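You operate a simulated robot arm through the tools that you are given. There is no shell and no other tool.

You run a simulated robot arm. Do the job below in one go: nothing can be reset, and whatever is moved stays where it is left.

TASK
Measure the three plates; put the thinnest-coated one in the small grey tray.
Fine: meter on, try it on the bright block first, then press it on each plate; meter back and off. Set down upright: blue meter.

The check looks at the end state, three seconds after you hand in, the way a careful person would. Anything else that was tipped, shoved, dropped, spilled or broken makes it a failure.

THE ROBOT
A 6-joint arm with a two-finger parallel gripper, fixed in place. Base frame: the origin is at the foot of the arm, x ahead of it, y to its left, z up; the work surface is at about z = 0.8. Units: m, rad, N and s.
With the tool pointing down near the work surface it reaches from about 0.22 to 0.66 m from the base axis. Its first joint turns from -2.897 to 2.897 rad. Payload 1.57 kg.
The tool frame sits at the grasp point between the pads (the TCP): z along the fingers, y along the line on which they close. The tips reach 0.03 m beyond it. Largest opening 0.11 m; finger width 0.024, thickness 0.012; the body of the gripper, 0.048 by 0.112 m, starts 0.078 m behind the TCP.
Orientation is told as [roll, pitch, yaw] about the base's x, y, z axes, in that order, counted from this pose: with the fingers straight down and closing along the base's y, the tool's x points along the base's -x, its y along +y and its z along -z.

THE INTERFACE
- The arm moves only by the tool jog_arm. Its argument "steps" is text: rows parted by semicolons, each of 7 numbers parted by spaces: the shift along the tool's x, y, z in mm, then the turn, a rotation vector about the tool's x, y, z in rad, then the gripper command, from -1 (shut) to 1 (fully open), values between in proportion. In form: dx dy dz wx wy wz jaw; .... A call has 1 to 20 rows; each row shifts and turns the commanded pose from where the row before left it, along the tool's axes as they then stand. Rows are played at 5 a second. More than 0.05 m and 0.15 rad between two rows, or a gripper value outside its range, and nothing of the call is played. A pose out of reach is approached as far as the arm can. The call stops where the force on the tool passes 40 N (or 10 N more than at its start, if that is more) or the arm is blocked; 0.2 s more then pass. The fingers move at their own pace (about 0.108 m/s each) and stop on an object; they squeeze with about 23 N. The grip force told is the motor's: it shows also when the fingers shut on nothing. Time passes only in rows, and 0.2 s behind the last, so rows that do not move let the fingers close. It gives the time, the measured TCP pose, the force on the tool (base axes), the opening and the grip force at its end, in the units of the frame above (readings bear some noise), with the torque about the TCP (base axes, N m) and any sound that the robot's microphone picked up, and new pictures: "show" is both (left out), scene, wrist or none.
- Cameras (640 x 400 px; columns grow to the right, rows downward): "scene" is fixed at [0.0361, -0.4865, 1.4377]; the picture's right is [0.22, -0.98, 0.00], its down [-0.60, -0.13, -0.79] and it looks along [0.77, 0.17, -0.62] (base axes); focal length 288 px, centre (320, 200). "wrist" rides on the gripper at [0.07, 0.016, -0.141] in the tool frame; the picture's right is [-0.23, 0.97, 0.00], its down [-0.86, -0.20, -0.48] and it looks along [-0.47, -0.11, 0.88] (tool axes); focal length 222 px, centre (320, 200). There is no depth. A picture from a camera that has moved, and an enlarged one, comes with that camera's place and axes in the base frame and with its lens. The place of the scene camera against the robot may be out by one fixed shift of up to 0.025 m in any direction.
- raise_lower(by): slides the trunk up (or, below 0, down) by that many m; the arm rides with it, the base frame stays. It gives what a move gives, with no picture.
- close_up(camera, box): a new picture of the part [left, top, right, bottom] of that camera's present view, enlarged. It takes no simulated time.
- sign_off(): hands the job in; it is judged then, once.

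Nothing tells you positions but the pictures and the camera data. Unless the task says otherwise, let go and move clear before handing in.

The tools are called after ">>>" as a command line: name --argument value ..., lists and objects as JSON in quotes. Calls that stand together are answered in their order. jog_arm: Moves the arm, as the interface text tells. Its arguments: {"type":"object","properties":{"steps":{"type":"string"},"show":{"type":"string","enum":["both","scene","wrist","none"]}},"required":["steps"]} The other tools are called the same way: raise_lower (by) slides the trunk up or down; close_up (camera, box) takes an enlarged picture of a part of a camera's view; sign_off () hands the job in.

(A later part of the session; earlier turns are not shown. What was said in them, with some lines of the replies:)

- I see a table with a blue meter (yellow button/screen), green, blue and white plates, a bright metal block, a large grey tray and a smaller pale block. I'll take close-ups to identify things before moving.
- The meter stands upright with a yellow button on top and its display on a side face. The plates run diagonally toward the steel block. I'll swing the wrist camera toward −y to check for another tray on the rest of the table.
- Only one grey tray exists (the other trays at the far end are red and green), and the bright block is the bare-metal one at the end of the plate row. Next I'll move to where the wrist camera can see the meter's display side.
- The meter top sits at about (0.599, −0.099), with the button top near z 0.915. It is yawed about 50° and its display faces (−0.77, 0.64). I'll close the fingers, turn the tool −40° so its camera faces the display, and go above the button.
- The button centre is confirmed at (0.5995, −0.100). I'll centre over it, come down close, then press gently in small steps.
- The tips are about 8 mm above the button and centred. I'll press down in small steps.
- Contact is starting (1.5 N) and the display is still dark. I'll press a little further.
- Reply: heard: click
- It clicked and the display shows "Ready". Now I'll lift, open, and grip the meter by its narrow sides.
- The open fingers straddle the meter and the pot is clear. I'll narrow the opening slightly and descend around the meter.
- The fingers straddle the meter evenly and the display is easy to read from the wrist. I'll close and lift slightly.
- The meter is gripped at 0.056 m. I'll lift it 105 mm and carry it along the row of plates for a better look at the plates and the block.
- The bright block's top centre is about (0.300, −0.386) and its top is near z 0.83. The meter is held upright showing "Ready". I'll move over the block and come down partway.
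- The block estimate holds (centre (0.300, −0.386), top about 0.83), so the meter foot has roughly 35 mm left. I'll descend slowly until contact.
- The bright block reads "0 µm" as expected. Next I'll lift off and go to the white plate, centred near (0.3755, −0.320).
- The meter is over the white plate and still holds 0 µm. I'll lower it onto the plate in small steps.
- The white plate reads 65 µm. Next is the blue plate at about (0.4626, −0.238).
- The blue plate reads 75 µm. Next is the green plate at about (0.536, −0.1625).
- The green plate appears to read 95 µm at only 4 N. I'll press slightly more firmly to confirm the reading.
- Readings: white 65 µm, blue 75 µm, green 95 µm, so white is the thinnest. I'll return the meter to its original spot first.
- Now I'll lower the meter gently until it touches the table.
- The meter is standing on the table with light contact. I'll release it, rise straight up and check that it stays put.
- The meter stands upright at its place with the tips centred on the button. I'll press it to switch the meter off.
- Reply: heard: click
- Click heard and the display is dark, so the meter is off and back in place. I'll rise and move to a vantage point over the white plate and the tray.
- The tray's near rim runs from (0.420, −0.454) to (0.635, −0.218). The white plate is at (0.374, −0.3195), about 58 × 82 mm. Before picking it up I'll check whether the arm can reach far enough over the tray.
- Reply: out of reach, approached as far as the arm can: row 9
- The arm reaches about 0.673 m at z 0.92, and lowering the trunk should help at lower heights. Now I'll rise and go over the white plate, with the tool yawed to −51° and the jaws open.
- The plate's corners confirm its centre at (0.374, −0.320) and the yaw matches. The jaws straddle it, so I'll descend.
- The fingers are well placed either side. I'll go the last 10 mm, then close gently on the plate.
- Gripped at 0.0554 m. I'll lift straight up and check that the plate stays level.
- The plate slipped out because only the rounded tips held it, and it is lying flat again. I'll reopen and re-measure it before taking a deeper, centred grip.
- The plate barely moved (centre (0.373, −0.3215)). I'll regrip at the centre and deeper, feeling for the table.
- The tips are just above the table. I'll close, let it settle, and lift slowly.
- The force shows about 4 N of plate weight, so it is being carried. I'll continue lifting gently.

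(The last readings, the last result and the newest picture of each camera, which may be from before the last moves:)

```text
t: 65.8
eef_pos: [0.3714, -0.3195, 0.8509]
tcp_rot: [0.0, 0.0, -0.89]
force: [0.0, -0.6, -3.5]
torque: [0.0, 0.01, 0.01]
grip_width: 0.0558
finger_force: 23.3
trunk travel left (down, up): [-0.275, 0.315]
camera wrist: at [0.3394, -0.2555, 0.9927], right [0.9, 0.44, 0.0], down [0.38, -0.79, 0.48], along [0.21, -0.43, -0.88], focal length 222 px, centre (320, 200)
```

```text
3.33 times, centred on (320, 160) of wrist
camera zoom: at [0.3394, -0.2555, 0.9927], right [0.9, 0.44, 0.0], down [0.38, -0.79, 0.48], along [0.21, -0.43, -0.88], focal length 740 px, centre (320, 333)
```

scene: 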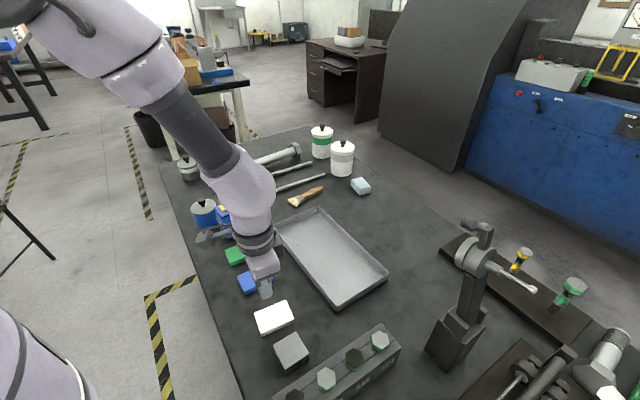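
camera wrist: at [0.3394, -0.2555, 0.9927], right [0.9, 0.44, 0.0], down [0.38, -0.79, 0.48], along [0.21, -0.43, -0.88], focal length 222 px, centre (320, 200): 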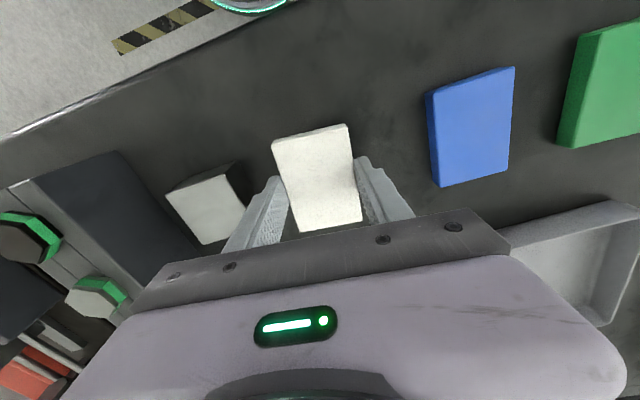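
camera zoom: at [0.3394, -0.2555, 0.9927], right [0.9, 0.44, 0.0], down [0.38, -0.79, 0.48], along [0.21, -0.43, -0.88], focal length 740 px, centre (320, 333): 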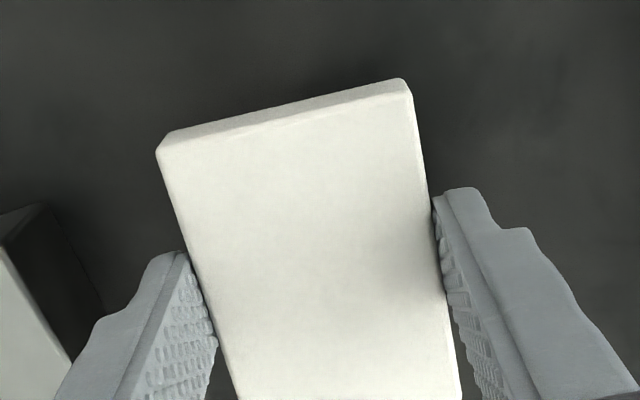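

The plate is held level. I'll lift higher, square it to the tray's direction, and carry it slowly over the near part of the tray.

>>> jog_arm --steps "0 0 -8 0 0 0 -1;0 0 -12 0 0 0 -1;0 0 -15 0 0 0 -1;0 0 -15 0 0 0 -1;0 0 -15 0 0 0 -1;0 0 -10 0 0 -0.05 -1;0 0 -5 0 0 -0.05 -1;0 0 0 0 0 -0.05 -1;-12 1 -6 0 0 0 -1;-20 2 -8 0 0 0 -1;-23 2.2 -8 0 0 0 -1;-23 2.2 -8 0 0 0 -1;-23 2.2 -8 0 0 0 -1;-23 2.2 -8 0 0 0 -1;-20 2 -8 0 0 0 -1;-16 1.6 -8 0 0 0 -1;-11 1 -8 0 0 0 -1;0 0 0 0 0 0 -1"

>>> close_up --camera "scene" --box '[260, 150, 410, 310]'

```text
t: 69.6
eef_pos: [0.5101, -0.4247, 1.0002]
tcp_rot: [-0.001, 0.0, -0.74]
force: [-0.6, 0.3, -3.7]
torque: [0.0, 0.0, 0.05]
grip_width: 0.0557
finger_force: 23.6
trunk travel left (down, up): [-0.275, 0.315]
camera wrist: at [0.4682, -0.3652, 1.1426], right [0.82, 0.57, 0.0], down [0.5, -0.72, 0.48], along [0.27, -0.39, -0.88], focal length 222 px, centre (320, 200)
```

scene: 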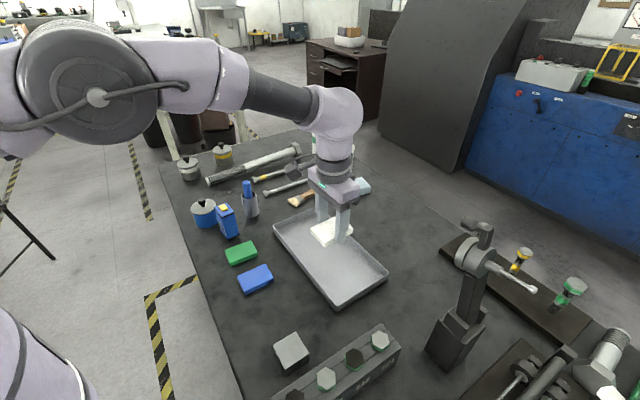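
wrist: 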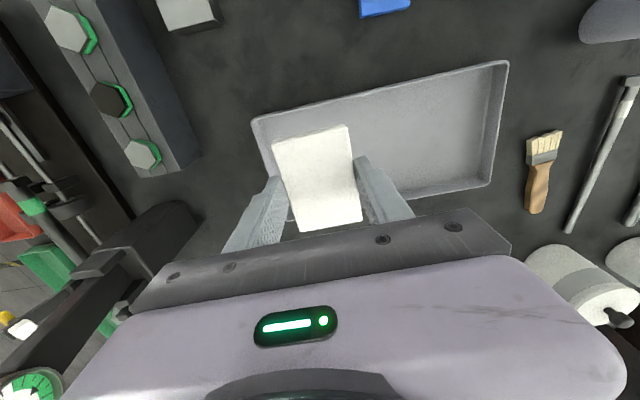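

```text
2.50 times, centred on (335, 230) of scene
camera zoom: at [0.0361, -0.4865, 1.4377], right [0.22, -0.98, 0.0], down [-0.6, -0.13, -0.79], along [0.77, 0.17, -0.62], focal length 721 px, centre (282, 125)
```

zoom: 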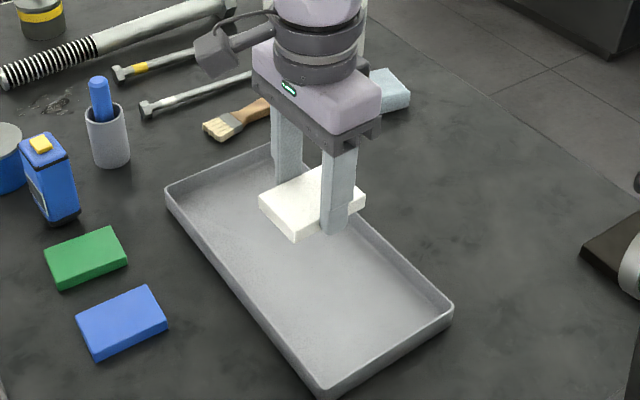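

The plate hangs over the tray at r ≈ 0.664. I'll lower the trunk 0.12 m so the arm keeps its reach at the lower height.

>>> raise_lower --by -0.11

>>> jog_arm --steps "-4 0 0 0 0 0 -1;-4 0 0 0 0 0 -1;-4 0 0 0 0 0 -1;0 0 0 0 0 0 -1"

>>> close_up --camera "scene" --box '[260, 170, 410, 310]'

>>> close_up --camera "wrist" --box '[220, 60, 420, 210]'

```text
t: 71.0
eef_pos: [0.5087, -0.423, 0.8921]
tcp_rot: [0.001, 0.0, -0.741]
force: [0.3, -0.4, -4.0]
torque: [-0.03, 0.0, 0.04]
grip_width: 0.0556
finger_force: 23.2
trunk travel left (down, up): [-0.165, 0.425]
```

```text
t: 72.0
eef_pos: [0.5175, -0.4314, 0.8889]
tcp_rot: [-0.001, 0.0, -0.74]
force: [-0.1, 0.8, -2.9]
torque: [0.04, 0.02, 0.01]
grip_width: 0.0557
finger_force: 22.7
trunk travel left (down, up): [-0.165, 0.425]
camera wrist: at [0.4769, -0.3735, 1.0322], right [0.82, 0.57, 0.0], down [0.5, -0.72, 0.48], along [0.27, -0.39, -0.88], focal length 222 px, centre (320, 200)
```

scene: 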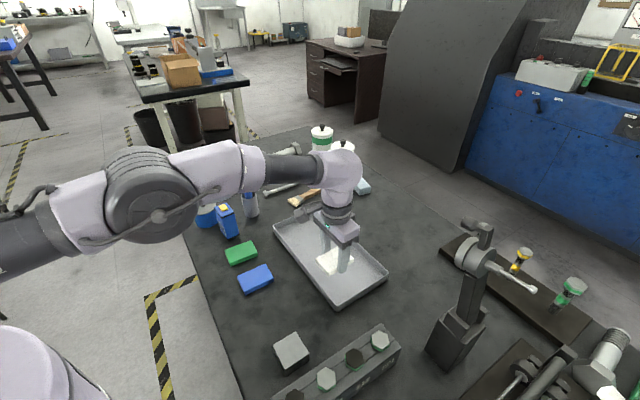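
wrist: 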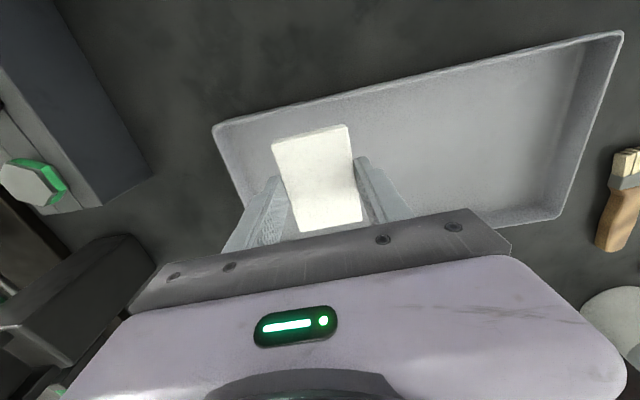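

```text
2.86 times, centred on (335, 240) of scene
camera zoom: at [0.0361, -0.4865, 1.4377], right [0.22, -0.98, 0.0], down [-0.6, -0.13, -0.79], along [0.77, 0.17, -0.62], focal length 824 px, centre (277, 86)
```

zoom: 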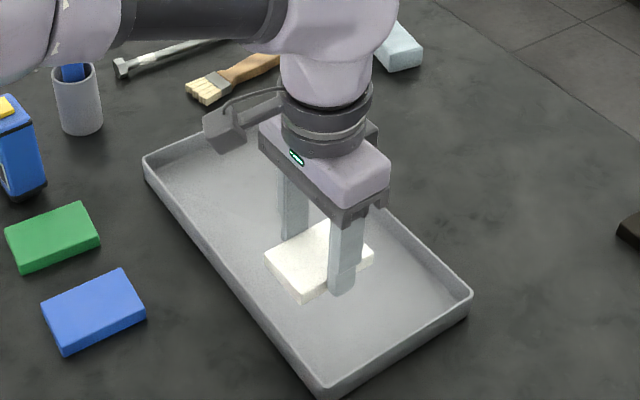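

```text
2.67 times, centred on (320, 135) of wrist
camera zoom: at [0.4769, -0.3735, 1.0322], right [0.82, 0.57, 0.0], down [0.5, -0.72, 0.48], along [0.27, -0.39, -0.88], focal length 592 px, centre (320, 373)
```

zoom: 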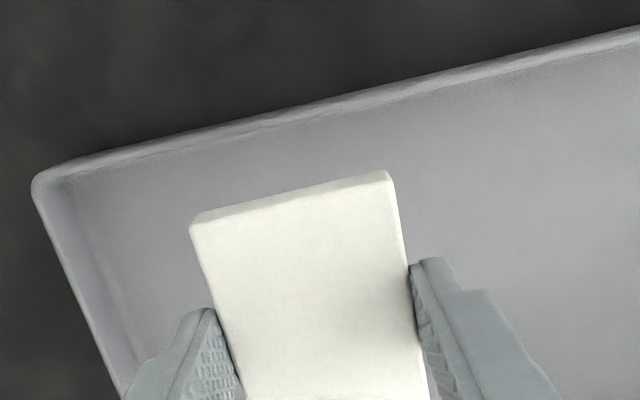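

The plate is inside the rim with about 10 mm clearance to the near wall. I'll lower it slowly toward the tray floor.

>>> jog_arm --steps "0 0 8 0 0 0 -1;0 0 10 0 0 0 -1;0 0 10 0 0 0 -1;0 0 8 0 0 0 -1;0 0 5 0 0 0 -1;0 0 3 0 0 0 -1;0 0 2 0 0 0 -1;0 0 0 0 0 0 -1" --show "wrist"

>>> close_up --camera "scene" --box '[280, 200, 400, 310]'

>>> close_up --camera "wrist" --box '[220, 60, 420, 210]'

```text
t: 73.8
eef_pos: [0.5191, -0.432, 0.8448]
tcp_rot: [0.0, 0.001, -0.74]
force: [0.3, 0.3, -3.2]
torque: [0.03, -0.03, 0.02]
grip_width: 0.0558
finger_force: 23.1
trunk travel left (down, up): [-0.165, 0.425]
camera wrist: at [0.4773, -0.3727, 0.9867], right [0.82, 0.57, 0.0], down [0.5, -0.72, 0.48], along [0.27, -0.39, -0.88], focal length 222 px, centre (320, 200)
```

wrist: 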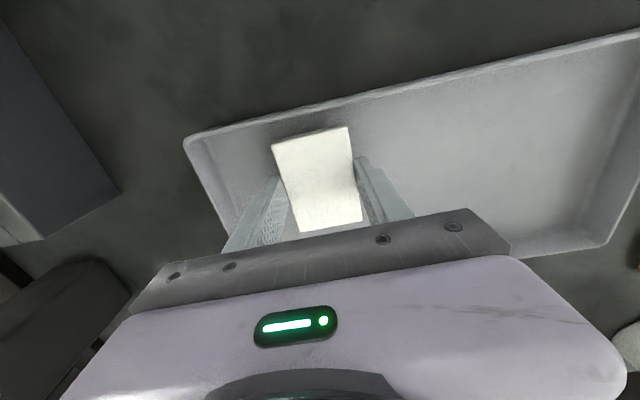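

```text
3.64 times, centred on (340, 255) of scene
camera zoom: at [0.0361, -0.4865, 1.4377], right [0.22, -0.98, 0.0], down [-0.6, -0.13, -0.79], along [0.77, 0.17, -0.62], focal length 1048 px, centre (247, 0)
```

zoom: 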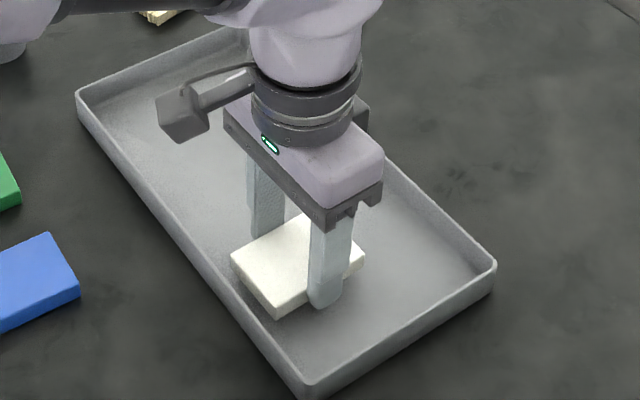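

```text
2.67 times, centred on (320, 135) of wrist
camera zoom: at [0.4773, -0.3727, 0.9867], right [0.82, 0.57, 0.0], down [0.5, -0.72, 0.48], along [0.27, -0.39, -0.88], focal length 592 px, centre (320, 373)
```

zoom: 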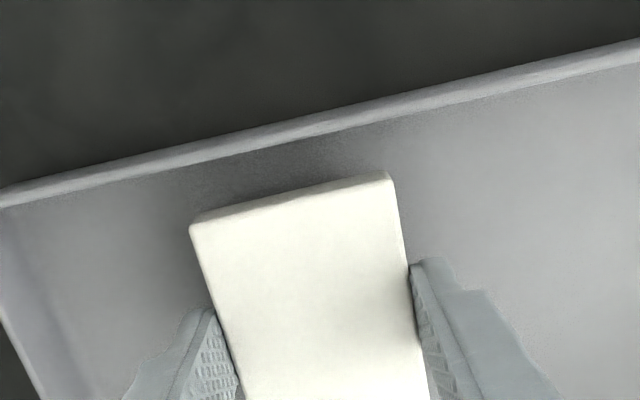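

>>> jog_arm --steps "0 0 2 0 0 0 -1;0 0 2 0 0 0 -1;0 0 2 0 0 0 -1;0 0 1 0 0 0 -1;0 0 0 0 0 0 -1" --show "none"

```text
t: 75.0
eef_pos: [0.5183, -0.4314, 0.8374]
tcp_rot: [0.0, -0.002, -0.739]
force: [-0.7, 0.9, -3.0]
torque: [0.01, 0.03, 0.0]
grip_width: 0.0555
finger_force: 23.4
trunk travel left (down, up): [-0.165, 0.425]
```

>>> jog_arm --steps "0 0 1 0 0 0 -1;0 0 1 0 0 0 -1;0 0 0.5 0 0 0 -1;0 0 0 0 0 0 -1" --show "none"

```text
t: 76.0
eef_pos: [0.5175, -0.4318, 0.8362]
tcp_rot: [-0.001, -0.003, -0.74]
force: [-0.7, -0.3, -0.9]
torque: [-0.09, -0.06, -0.03]
grip_width: 0.0556
finger_force: 22.8
trunk travel left (down, up): [-0.165, 0.425]
```

Contact has begun, with the weight shifting onto the tray. I'll nudge a hair lower, then release and back straight up.

>>> jog_arm --steps "0 0 0.5 0 0 0 -1;0 0 0 0 0 0 0.1;0 0 0 0 0 0 0.25;0 0 0 0 0 0 0.35;0 0 0 0 0 0 0.35;0 0 -5 0 0 0 0.35;0 0 -10 0 0 0 0.35;0 0 -20 0 0 0 0.35;0 0 -25 0 0 0 0.35;0 0 -25 0 0 0 0.35;0 0 0 0 0 0 0.35"

>>> close_up --camera "wrist" --box '[200, 60, 440, 240]'

>>> close_up --camera "scene" --box '[260, 190, 400, 310]'

```text
t: 78.4
eef_pos: [0.517, -0.4298, 0.9199]
tcp_rot: [-0.001, 0.002, -0.741]
force: [-0.6, -0.3, 0.1]
torque: [-0.03, -0.01, -0.01]
grip_width: 0.0743
finger_force: 0.0
trunk travel left (down, up): [-0.165, 0.425]
camera wrist: at [0.4762, -0.3719, 1.0615], right [0.82, 0.57, 0.0], down [0.5, -0.72, 0.48], along [0.27, -0.39, -0.88], focal length 222 px, centre (320, 200)
```

scene: 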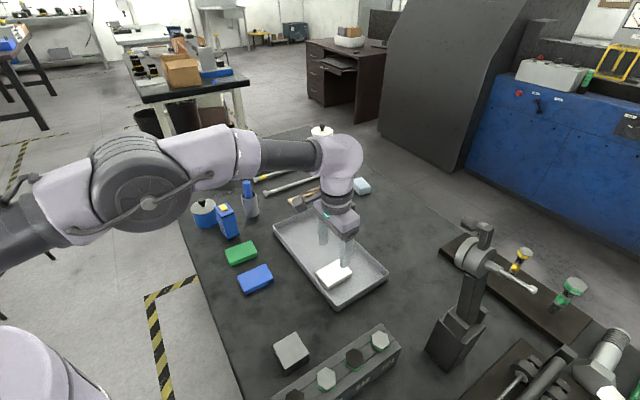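
wrist: 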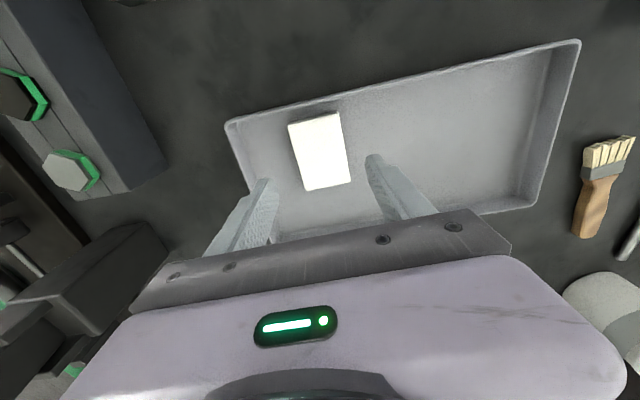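

```text
2.22 times, centred on (320, 150) of wrist
camera zoom: at [0.4762, -0.3719, 1.0615], right [0.82, 0.57, 0.0], down [0.5, -0.72, 0.48], along [0.27, -0.39, -0.88], focal length 494 px, centre (320, 311)
```

zoom: 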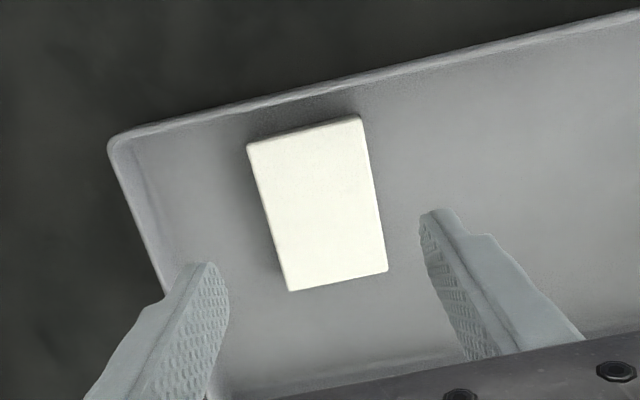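

```text
3.33 times, centred on (330, 250) of scene
camera zoom: at [0.0361, -0.4865, 1.4377], right [0.22, -0.98, 0.0], down [-0.6, -0.13, -0.79], along [0.77, 0.17, -0.62], focal length 961 px, centre (287, 33)
```

zoom: 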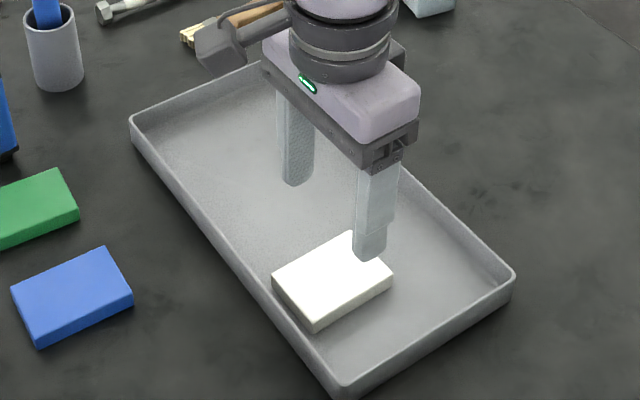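

The white plate lies flat inside the tray. I'll rise and retreat clear for a final look at everything.

>>> jog_arm --steps "0 0 -25 0 0 0 0.35;0 0 -30 0 0 0 0.35;0 0 -30 0 0 0 0.35;0 0 -30 0 0 0 0.35;30 0 -20 0 0 0 0.35;30 0 -20 0 0 0 0.35;30 0 -10 0 0 0 0.35;30 0 0 0 0 0 0.35;0 0 0 0 0 0 0.35"

>>> close_up --camera "scene" --box '[170, 120, 400, 264]'

>>> close_up --camera "scene" --box '[190, 220, 420, 364]'

>>> close_up --camera "wrist" --box '[200, 40, 520, 240]'

```text
t: 80.4
eef_pos: [0.4273, -0.3506, 1.0846]
tcp_rot: [0.0, -0.001, -0.74]
force: [-1.6, -0.2, -1.0]
torque: [-0.02, 0.0, 0.0]
grip_width: 0.0744
finger_force: 0.1
trunk travel left (down, up): [-0.165, 0.425]
camera wrist: at [0.3878, -0.2918, 1.227], right [0.82, 0.57, 0.0], down [0.5, -0.72, 0.48], along [0.27, -0.39, -0.88], focal length 222 px, centre (320, 200)
```

scene: 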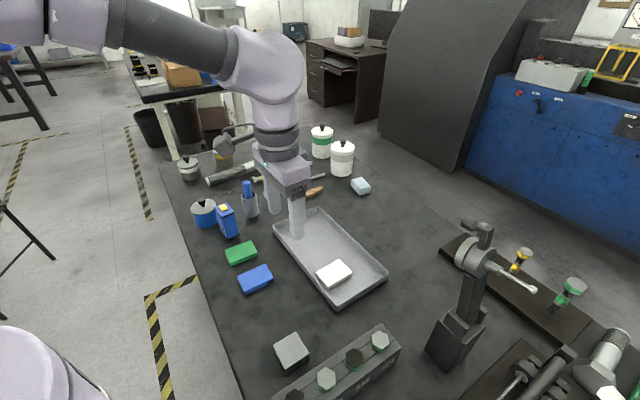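
wrist: 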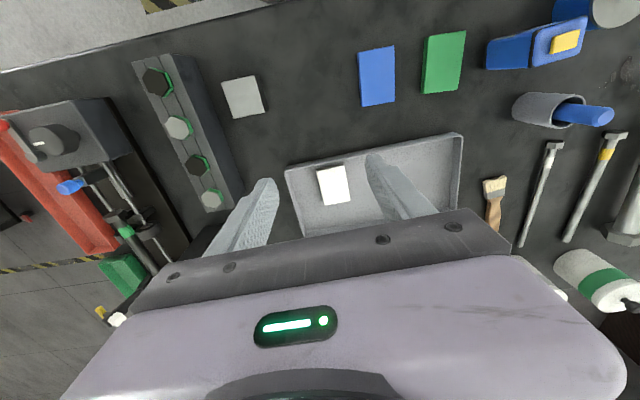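

```text
2.78 times, centred on (285, 192) of scene
camera zoom: at [0.0361, -0.4865, 1.4377], right [0.22, -0.98, 0.0], down [-0.6, -0.13, -0.79], along [0.77, 0.17, -0.62], focal length 801 px, centre (417, 222)
```

zoom: 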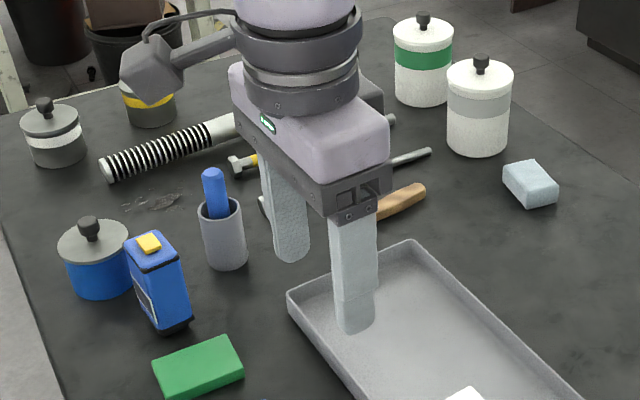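

```text
2.78 times, centred on (305, 292) of scene
camera zoom: at [0.0361, -0.4865, 1.4377], right [0.22, -0.98, 0.0], down [-0.6, -0.13, -0.79], along [0.77, 0.17, -0.62], focal length 801 px, centre (362, -56)
```

zoom: 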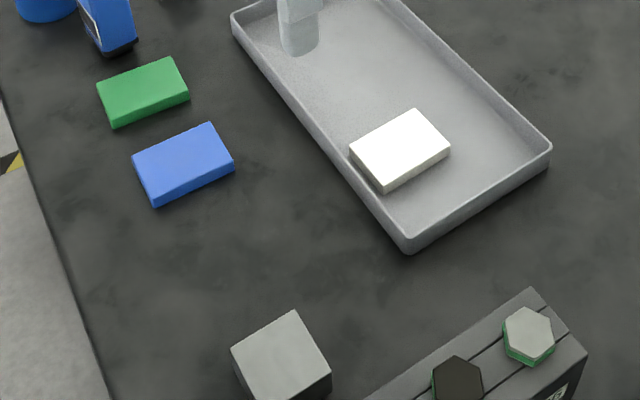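

```text
2.00 times, centred on (360, 140) of wrist
camera zoom: at [0.3878, -0.2918, 1.227], right [0.82, 0.57, 0.0], down [0.5, -0.72, 0.48], along [0.27, -0.39, -0.88], focal length 444 px, centre (240, 320)
```

zoom: 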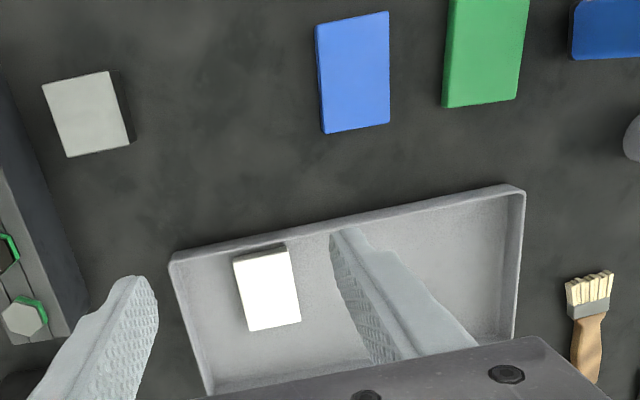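

The white plate (65 µm, the thinnest) lies flat in the grey tray. The meter stands upright in its original place, switched off. The other plates, the block and everything else are where they were, and the arm is clear, so I'm handing in.

>>> sign_off

```text
The job is handed in.
```

The white plate had the thinnest coating, and it now lies flat in the grey tray. The job is handed in, but no result came back.

| Piece | Reading |
|---|---|
| Bright block (tried first) | 0 µm |
| White plate | 65 µm |
| Blue plate | 75 µm |
| Green plate | 95 µm |

The blue meter is back in its original spot, standing upright and switched off with its display dark. In the last pictures nothing else looked tipped or out of place, and the arm was clear.

The white plate slipped out of the gripper on my first try at lifting it. It stayed flat and shifted about 2 mm, and the second, deeper grip held. I lowered the trunk by 0.11 m to reach the tray and left it there.
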